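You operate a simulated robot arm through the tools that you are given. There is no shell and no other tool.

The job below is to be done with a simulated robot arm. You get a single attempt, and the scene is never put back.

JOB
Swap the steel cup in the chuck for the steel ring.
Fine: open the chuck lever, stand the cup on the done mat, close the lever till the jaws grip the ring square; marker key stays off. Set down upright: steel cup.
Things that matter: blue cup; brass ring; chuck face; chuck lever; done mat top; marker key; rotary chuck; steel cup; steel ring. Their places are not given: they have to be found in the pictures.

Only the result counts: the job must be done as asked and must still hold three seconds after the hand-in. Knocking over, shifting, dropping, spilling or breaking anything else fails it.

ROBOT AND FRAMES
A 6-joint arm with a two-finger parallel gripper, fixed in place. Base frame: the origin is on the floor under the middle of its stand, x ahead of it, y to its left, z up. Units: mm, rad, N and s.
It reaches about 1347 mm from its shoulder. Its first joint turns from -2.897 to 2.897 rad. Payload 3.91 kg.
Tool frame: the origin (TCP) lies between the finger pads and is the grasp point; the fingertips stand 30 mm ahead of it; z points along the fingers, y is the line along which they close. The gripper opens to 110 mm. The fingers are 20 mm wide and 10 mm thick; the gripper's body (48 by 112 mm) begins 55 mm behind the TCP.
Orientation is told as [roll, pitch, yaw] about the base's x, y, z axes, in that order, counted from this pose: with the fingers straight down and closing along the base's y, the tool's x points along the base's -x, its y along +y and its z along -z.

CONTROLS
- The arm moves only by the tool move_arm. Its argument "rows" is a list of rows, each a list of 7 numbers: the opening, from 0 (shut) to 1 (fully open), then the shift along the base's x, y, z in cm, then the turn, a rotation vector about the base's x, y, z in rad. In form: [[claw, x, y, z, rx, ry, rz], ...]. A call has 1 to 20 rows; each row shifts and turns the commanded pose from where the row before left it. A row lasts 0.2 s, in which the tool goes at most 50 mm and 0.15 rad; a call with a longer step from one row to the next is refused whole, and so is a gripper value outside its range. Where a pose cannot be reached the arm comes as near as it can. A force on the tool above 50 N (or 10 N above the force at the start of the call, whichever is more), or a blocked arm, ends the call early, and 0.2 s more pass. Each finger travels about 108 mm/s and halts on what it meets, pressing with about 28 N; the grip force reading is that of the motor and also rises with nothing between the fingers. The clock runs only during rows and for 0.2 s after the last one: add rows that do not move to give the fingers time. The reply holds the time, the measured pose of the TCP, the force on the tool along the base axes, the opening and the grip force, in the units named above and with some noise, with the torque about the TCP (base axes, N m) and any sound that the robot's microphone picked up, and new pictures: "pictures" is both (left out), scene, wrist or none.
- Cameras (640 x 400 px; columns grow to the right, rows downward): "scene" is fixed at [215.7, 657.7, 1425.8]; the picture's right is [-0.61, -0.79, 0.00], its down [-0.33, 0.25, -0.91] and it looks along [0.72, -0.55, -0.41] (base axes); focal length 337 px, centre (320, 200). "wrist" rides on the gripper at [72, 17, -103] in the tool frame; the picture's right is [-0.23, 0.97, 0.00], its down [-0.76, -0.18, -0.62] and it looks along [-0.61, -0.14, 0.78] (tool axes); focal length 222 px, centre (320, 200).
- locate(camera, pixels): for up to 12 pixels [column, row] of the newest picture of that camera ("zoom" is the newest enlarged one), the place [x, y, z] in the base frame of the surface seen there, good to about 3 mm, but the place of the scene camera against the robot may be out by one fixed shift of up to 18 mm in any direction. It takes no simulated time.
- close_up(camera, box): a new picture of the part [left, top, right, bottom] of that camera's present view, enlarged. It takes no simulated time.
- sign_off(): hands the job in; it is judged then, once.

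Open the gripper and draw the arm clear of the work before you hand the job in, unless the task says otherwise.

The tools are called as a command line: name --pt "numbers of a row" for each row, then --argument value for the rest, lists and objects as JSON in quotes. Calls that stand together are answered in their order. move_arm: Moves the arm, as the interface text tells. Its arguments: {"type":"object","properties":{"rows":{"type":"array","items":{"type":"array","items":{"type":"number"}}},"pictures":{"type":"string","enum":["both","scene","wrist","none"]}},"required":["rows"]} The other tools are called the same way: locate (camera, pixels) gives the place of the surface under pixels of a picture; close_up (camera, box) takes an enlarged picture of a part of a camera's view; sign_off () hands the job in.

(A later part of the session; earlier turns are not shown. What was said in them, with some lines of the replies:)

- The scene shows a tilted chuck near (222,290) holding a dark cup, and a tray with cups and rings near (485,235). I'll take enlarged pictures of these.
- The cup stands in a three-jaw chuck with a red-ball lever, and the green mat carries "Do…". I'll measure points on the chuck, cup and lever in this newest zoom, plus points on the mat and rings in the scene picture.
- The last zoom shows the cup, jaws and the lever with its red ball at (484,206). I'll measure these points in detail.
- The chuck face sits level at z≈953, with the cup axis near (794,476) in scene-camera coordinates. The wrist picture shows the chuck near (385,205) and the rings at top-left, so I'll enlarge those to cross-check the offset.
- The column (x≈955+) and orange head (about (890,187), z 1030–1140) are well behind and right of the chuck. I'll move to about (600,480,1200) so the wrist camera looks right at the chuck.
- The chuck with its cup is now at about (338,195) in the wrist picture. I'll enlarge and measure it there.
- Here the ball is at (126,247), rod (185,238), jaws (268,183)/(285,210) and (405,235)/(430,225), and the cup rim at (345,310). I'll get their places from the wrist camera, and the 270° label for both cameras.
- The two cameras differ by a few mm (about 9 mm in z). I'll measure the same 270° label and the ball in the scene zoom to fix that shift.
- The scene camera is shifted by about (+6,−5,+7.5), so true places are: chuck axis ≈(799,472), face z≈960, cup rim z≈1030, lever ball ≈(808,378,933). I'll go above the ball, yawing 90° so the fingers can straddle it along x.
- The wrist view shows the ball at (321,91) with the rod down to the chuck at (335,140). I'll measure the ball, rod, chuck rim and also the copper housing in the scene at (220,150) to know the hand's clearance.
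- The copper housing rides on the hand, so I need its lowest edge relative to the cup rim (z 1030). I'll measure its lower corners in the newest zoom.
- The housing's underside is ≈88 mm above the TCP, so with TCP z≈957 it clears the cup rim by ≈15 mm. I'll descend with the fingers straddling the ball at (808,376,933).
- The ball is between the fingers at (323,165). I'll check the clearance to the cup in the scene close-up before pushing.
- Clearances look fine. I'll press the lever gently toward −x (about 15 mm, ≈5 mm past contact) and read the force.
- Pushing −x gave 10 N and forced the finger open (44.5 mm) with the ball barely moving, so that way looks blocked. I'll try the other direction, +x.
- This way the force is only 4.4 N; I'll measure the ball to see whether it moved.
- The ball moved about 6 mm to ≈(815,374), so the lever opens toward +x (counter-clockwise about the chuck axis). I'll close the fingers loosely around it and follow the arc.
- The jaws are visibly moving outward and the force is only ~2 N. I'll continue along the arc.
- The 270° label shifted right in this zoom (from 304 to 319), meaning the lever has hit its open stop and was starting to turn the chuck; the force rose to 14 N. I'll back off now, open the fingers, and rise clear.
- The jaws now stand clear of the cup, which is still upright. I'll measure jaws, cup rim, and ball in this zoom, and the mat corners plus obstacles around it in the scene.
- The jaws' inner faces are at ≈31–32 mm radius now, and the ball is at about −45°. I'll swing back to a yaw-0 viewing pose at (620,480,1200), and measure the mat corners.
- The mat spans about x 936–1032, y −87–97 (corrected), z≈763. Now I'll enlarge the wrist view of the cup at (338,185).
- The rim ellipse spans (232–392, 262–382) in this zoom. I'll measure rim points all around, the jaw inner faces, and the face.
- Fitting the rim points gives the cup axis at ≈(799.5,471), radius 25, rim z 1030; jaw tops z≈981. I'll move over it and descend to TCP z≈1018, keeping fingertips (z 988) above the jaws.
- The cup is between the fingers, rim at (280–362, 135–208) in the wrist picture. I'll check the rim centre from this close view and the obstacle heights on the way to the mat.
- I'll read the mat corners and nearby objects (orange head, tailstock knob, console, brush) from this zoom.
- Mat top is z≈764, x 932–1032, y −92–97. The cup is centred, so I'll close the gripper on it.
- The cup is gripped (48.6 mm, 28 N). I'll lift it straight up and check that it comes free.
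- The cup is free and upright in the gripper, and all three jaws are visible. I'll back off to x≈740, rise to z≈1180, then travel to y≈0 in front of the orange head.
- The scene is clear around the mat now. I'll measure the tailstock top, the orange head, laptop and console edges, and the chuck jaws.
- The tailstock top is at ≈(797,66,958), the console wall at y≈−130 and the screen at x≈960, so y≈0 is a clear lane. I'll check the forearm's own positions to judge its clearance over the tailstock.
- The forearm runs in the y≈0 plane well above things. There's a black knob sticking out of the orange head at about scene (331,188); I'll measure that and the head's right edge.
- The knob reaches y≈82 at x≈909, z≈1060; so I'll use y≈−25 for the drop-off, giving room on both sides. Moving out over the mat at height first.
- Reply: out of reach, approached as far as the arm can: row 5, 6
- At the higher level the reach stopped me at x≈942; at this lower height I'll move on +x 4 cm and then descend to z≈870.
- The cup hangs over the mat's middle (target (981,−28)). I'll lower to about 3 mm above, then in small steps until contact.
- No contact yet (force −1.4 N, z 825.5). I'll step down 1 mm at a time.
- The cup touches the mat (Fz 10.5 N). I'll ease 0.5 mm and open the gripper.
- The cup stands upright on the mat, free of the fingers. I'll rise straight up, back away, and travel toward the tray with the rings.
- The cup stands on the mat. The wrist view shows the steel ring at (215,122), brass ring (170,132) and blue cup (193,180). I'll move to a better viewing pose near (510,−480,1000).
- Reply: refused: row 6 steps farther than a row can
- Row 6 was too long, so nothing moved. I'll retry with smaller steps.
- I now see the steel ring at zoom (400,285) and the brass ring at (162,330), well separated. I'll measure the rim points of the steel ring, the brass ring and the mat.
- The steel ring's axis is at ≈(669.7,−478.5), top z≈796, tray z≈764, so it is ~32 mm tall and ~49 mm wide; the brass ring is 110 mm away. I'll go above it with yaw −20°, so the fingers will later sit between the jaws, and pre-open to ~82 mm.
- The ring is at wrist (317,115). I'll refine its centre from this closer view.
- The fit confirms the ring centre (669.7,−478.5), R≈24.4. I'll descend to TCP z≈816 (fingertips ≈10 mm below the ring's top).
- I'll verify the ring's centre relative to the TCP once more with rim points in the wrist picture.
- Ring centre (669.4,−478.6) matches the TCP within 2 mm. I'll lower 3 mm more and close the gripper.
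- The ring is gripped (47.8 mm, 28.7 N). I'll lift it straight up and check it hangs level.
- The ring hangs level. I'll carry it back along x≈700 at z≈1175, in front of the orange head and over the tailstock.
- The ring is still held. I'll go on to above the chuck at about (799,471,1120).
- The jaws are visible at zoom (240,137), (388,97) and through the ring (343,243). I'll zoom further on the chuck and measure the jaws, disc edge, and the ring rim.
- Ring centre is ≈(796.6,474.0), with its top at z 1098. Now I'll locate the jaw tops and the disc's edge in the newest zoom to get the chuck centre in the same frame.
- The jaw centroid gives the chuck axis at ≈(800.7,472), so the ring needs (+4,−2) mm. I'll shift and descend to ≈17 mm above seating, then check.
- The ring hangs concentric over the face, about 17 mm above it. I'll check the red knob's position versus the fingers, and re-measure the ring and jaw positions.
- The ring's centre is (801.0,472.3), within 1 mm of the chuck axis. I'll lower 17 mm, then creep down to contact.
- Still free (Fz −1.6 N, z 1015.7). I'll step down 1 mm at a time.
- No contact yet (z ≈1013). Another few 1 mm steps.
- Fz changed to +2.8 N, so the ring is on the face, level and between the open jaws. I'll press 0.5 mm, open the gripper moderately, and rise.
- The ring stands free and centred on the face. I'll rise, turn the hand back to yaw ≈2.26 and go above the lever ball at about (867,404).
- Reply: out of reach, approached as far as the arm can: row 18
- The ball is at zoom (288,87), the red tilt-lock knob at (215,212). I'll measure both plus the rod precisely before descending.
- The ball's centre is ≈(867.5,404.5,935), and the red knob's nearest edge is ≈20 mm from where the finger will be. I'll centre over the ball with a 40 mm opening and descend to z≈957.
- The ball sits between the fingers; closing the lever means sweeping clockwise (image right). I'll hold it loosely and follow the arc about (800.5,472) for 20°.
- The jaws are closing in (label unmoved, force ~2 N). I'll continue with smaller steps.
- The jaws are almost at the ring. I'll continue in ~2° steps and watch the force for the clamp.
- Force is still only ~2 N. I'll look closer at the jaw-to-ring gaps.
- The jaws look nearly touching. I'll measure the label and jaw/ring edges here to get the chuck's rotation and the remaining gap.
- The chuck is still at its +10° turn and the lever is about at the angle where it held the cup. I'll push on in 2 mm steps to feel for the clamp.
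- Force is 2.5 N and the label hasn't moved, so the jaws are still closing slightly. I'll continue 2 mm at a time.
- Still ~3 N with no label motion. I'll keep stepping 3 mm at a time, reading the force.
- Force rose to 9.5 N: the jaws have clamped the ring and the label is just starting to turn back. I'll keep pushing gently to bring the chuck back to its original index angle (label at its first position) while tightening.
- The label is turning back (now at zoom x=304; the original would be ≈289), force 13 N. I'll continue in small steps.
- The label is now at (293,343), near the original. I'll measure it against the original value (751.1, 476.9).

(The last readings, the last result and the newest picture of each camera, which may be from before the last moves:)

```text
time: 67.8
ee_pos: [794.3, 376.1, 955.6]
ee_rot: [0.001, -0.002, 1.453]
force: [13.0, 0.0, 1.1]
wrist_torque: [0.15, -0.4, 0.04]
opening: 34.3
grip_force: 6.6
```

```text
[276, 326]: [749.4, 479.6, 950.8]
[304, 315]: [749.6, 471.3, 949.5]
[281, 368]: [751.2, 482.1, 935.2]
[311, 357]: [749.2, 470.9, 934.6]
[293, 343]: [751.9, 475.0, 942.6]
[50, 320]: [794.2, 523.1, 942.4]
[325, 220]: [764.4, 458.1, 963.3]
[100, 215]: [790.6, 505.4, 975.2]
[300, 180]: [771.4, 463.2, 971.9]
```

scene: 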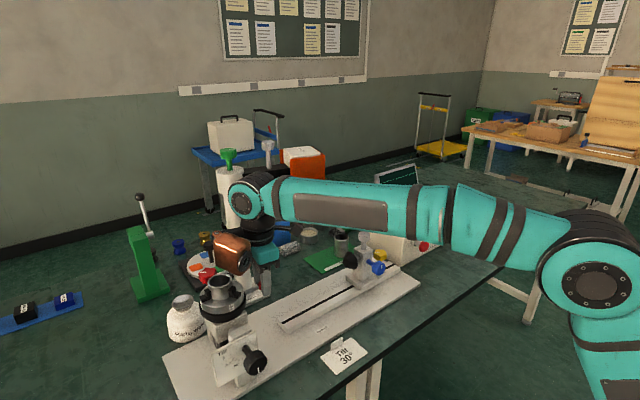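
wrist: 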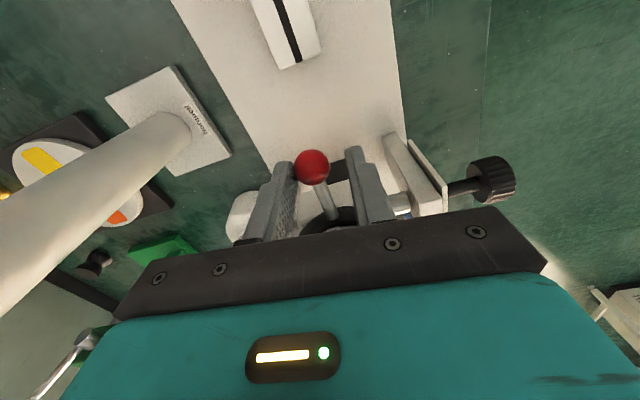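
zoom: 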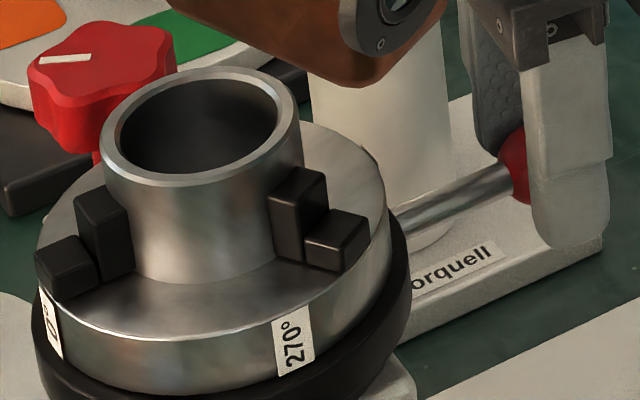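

The chuck is within ≈1° of its original index. One more 2 mm push, then I'll release pressure.

move_arm --pt "0.25 -0.2 0.02 0 0 0 -0.02" --pt "0.25 0 0 0 0 0 0" --pictures "both"

close_up --camera "scene" --box '[205, 265, 265, 315]'

close_up --camera "scene" --box '[185, 245, 275, 320]'

```text
time: 68.4
ee_pos: [793.3, 376.2, 956.5]
ee_rot: [0.002, -0.001, 1.435]
force: [12.2, -0.9, -3.8]
wrist_torque: [-0.03, -0.25, 0.01]
opening: 33.9
grip_force: 6.3
```

scene: 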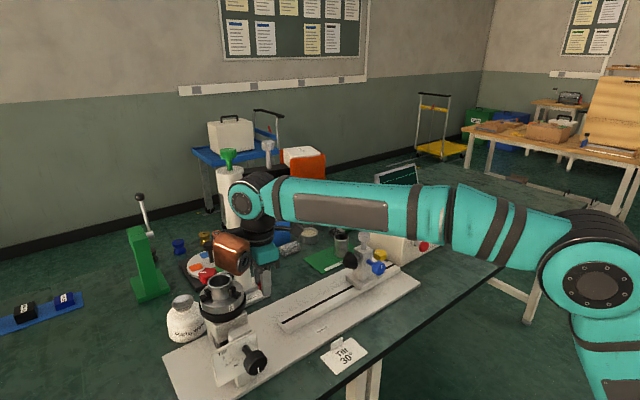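
wrist: 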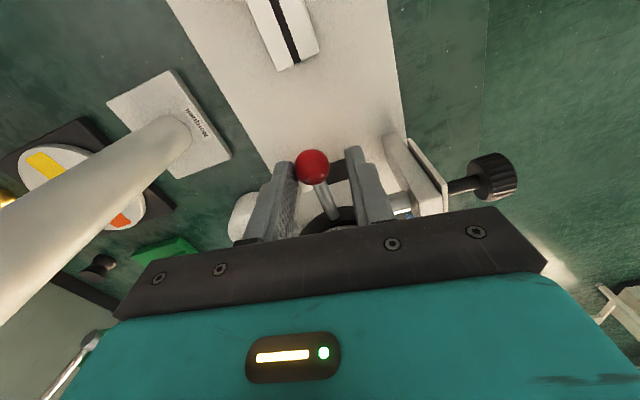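

```text
8.00 times, centred on (235, 290) of scene
```

zoom: 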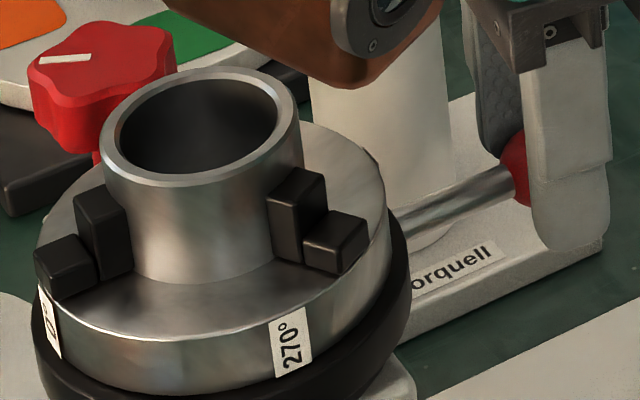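

```text
5.33 times, centred on (230, 282) of scene
```

zoom: 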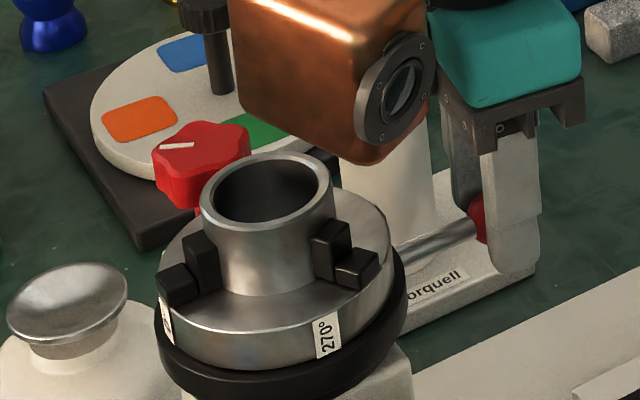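

The label and jaws now match the original index picture (label at 327 vs 325). I'll ease off the ball, centre the fingers around it, and rise clear.

move_arm --pt "0.3 0.4 0 0 0 0 0" --pt "0.36 0.2 0 0 0 0 0" --pt "0.36 0 0 0 0 0 0" --pt "0.36 0 0 2 0 0 0" --pt "0.36 0 0 4 0 0 0" --pt "0.36 0 0 4 0 0 0" --pt "0.36 0 0 4 0 0 0" --pt "0.36 0 0 3 0 0 0"

close_up --camera "scene" --box '[185, 245, 275, 320]'

close_up --camera "wrist" --box '[260, 70, 420, 210]'

```text
time: 70.2
ee_pos: [801.5, 374.0, 1126.8]
ee_rot: [0.002, -0.002, 1.434]
force: [-0.4, -0.1, 0.8]
wrist_torque: [0.01, 0.01, -0.03]
opening: 39.7
grip_force: 0.0
```

scene: 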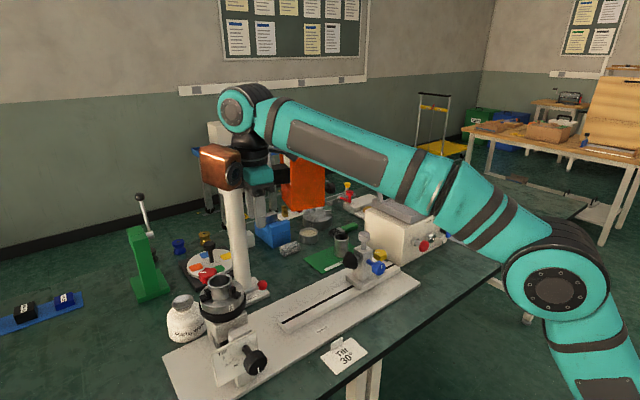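
wrist: 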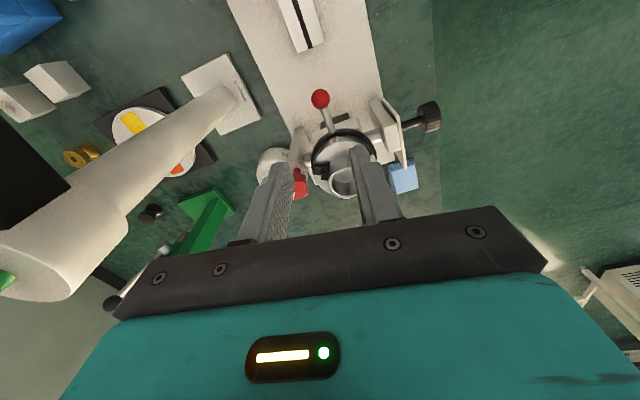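

```text
5.33 times, centred on (230, 282) of scene
```

zoom: 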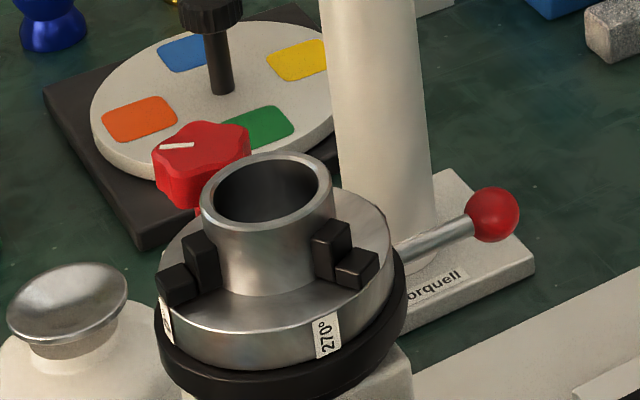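

```text
2.86 times, centred on (340, 140) of wrist
```

zoom: 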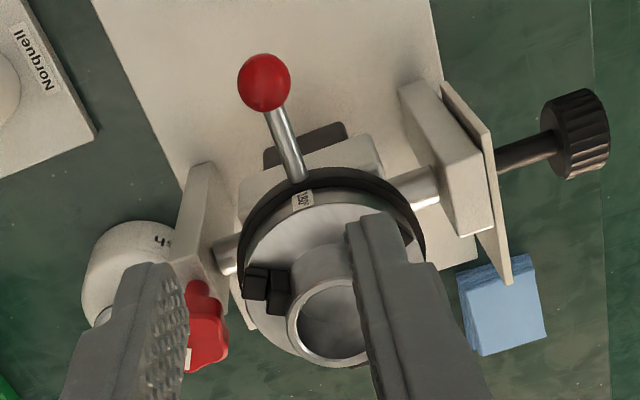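

The chuck label is back in place and the lever sits slightly past its old position (ball 491,213 vs 484,206), consistent with a slightly smaller ring being clamped. I'll swing to a closer wrist view to check the jaw contacts and that the ring is square.

move_arm --pt "0.5 -1.2 1.16 0 0 0 -0.1434" --pt "0.7 -1.2 1.16 0 0 0 -0.1434" --pt "1 -1.2 1.16 0 0 0 -0.1434" --pt "1 -1.2 1.16 0 0 0 -0.1434" --pt "1 -1.2 1.16 0 0 0 -0.1434" --pt "1 -1.2 1.16 0 0 0 -0.1434" --pt "1 -1.2 1.16 0 0 0 -0.1434" --pt "1 -1.2 1.16 0 0 0 -0.1434" --pt "1 -1.2 1.16 0 0 0 -0.1434" --pt "1 -1.2 1.16 0 0 0 -0.1434" --pt "1 0 0 0 0 0 0"

close_up --camera "wrist" --box '[270, 130, 380, 220]'

```text
time: 72.6
ee_pos: [678.7, 492.6, 1128.0]
ee_rot: [0.001, -0.002, -0.002]
force: [-1.3, -0.3, 0.4]
wrist_torque: [-0.04, -0.02, 0.02]
opening: 110.1
grip_force: 0.0
```

scene: 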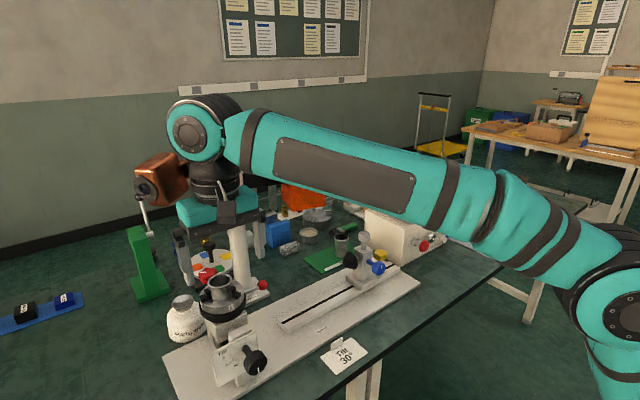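
wrist: 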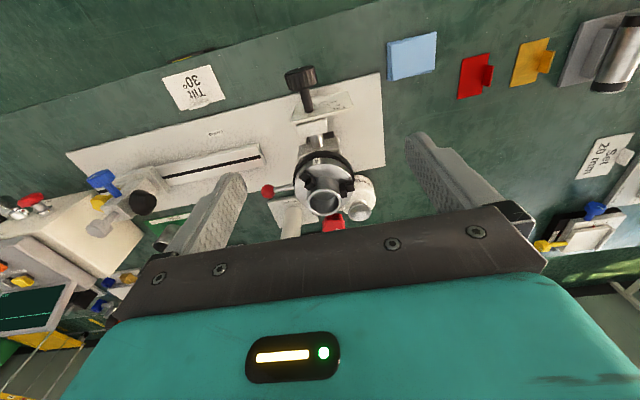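

```text
4.44 times, centred on (325, 175) of wrist
```

zoom: 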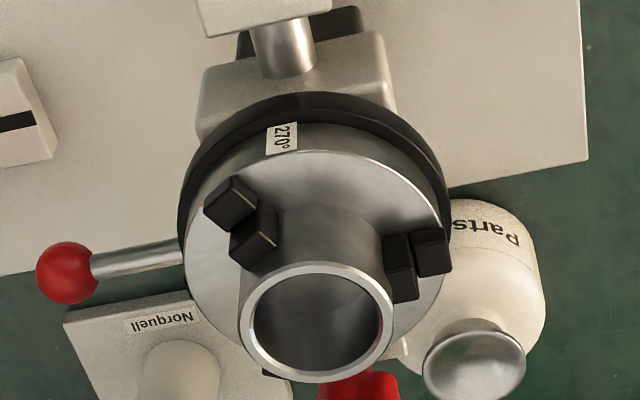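

The ring sits between the three jaws. I'll take a tighter close-up and check the rim height all around for squareness.

close_up --camera "wrist" --box '[298, 165, 352, 215]'

locate --camera "zoom" --pixels '[[320, 200], [300, 220]]'

locate --camera "wrist" --pixels '[[308, 199], [340, 199], [324, 187], [325, 213], [313, 190], [336, 190], [314, 209], [335, 209], [268, 191], [284, 189]]'

```text
8.00 times, centred on (325, 190) of wrist
```

zoom: 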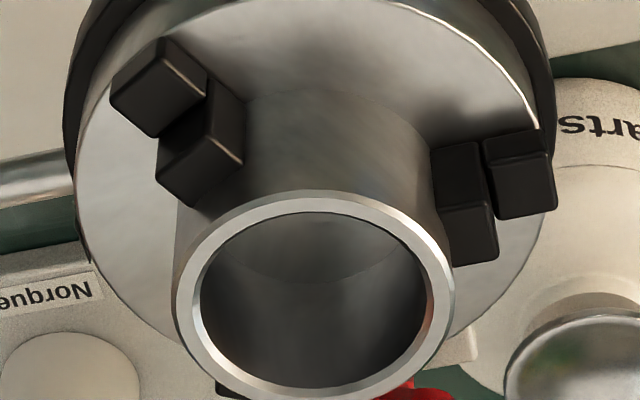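

```text
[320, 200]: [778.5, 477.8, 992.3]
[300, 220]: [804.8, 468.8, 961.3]
```

```text
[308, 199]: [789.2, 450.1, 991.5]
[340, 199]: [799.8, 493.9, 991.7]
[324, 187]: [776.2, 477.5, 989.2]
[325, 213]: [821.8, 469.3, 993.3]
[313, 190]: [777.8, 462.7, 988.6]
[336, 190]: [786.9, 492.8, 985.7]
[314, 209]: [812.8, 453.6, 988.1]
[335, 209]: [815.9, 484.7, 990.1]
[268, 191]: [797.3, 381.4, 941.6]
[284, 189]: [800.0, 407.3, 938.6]
```

The rim is level at z≈990–993, centred near (798–800,472), with the jaws touching the ring. I'll draw the arm back to its starting area with the gripper open and take a final look.

move_arm --pt "1 -3.5 -1.2 2.5 0 0 0" --pt "1 -3.7 -2 2.5 0 0 0" --pt "1 -3.7 -2 2.5 0 0 0" --pt "1 -3.7 -2 2.5 0 0 0" --pt "1 -3.7 -2 2.5 0 0 0" --pt "1 -3.7 -2 2.5 0 0 0" --pt "1 0 0 0 0 0 0" --pt "1 0 0 0 0 0 0"

close_up --camera "scene" --box '[185, 245, 275, 320]'

close_up --camera "scene" --box '[270, 180, 420, 290]'

close_up --camera "scene" --box '[360, 180, 540, 280]'

```text
time: 74.4
ee_pos: [459.5, 384.1, 1279.5]
ee_rot: [0.001, -0.001, 0.0]
force: [-0.3, 0.3, 0.2]
wrist_torque: [0.0, -0.02, 0.0]
opening: 110.0
grip_force: 0.0
```

scene: 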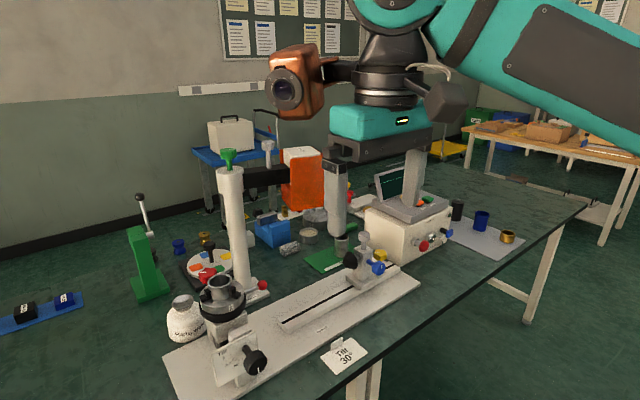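
wrist: 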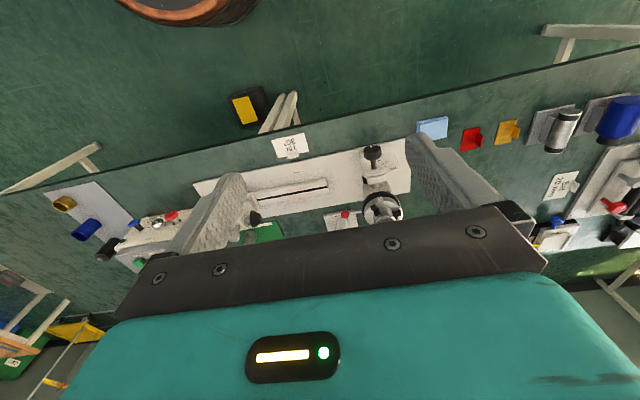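

```text
5.33 times, centred on (230, 282) of scene
```

zoom: 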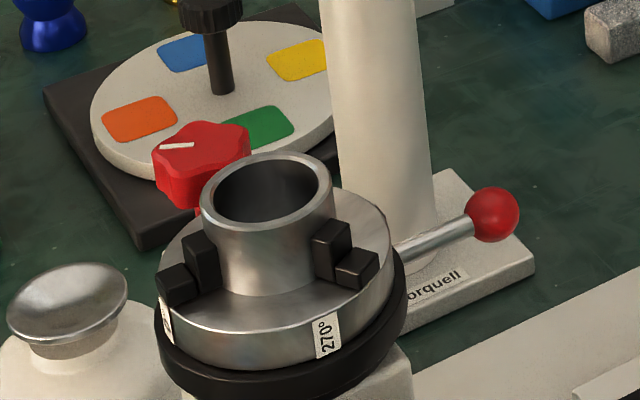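

```text
3.64 times, centred on (345, 235) of scene
```

zoom: 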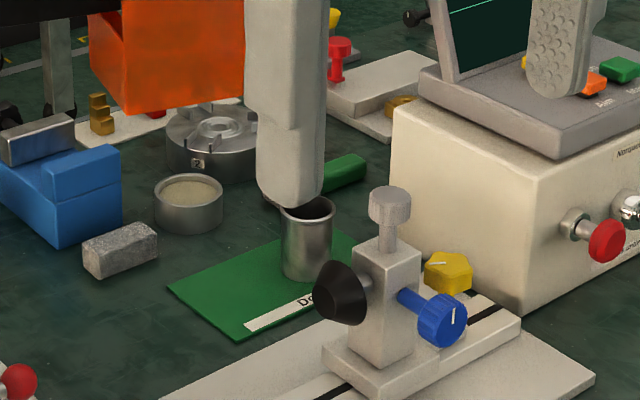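

```text
3.56 times, centred on (450, 230) of scene
```

zoom: 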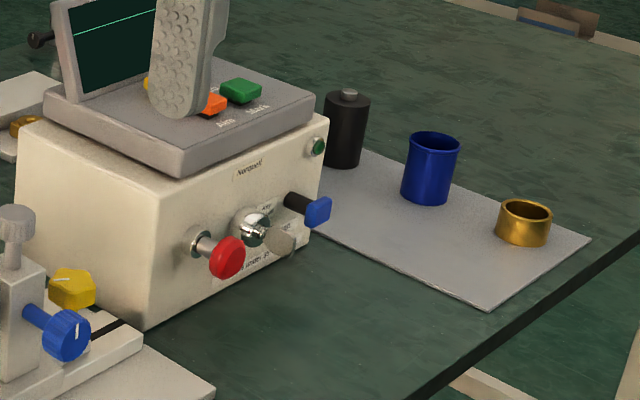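

Everything is in place: the ring sits level and clamped in the chuck with its label at the original index, and the lever is closed. The steel cup stands upright on the green mat. The blue cup, brass ring and console key are unchanged, and the arm is clear with the gripper open, so I'm handing in.

sign_off

```text
The job is handed in.
```

I swapped the steel cup for the steel ring and handed the job in; I haven't seen the judged result.

- **Steel cup:** it stands upright near the middle of the green done mat. I set it down in light contact and it hasn't moved since.
- **Steel ring:** it sits level and centred on the chuck face, with the jaws touching it. The top edge measured z 986–993 mm around the rim. I judged the grip from pictures and lever force and didn't tug the ring to test it.
- **Lever:** closed a little past where it held the cup, which fits the ring being slightly narrower. At the end it took about 13 N, and the chuck turned rather than the jaws closing further.
- **Chuck rotation:** when I opened the lever it hit its stop and turned the chuck about 10°. While closing I pushed it back, and the 270° label is now within about 1° of where it started.
- **Everything else:** the marker key, blue cup and brass ring look unchanged in the final pictures. The arm is back near its starting position with the gripper open.
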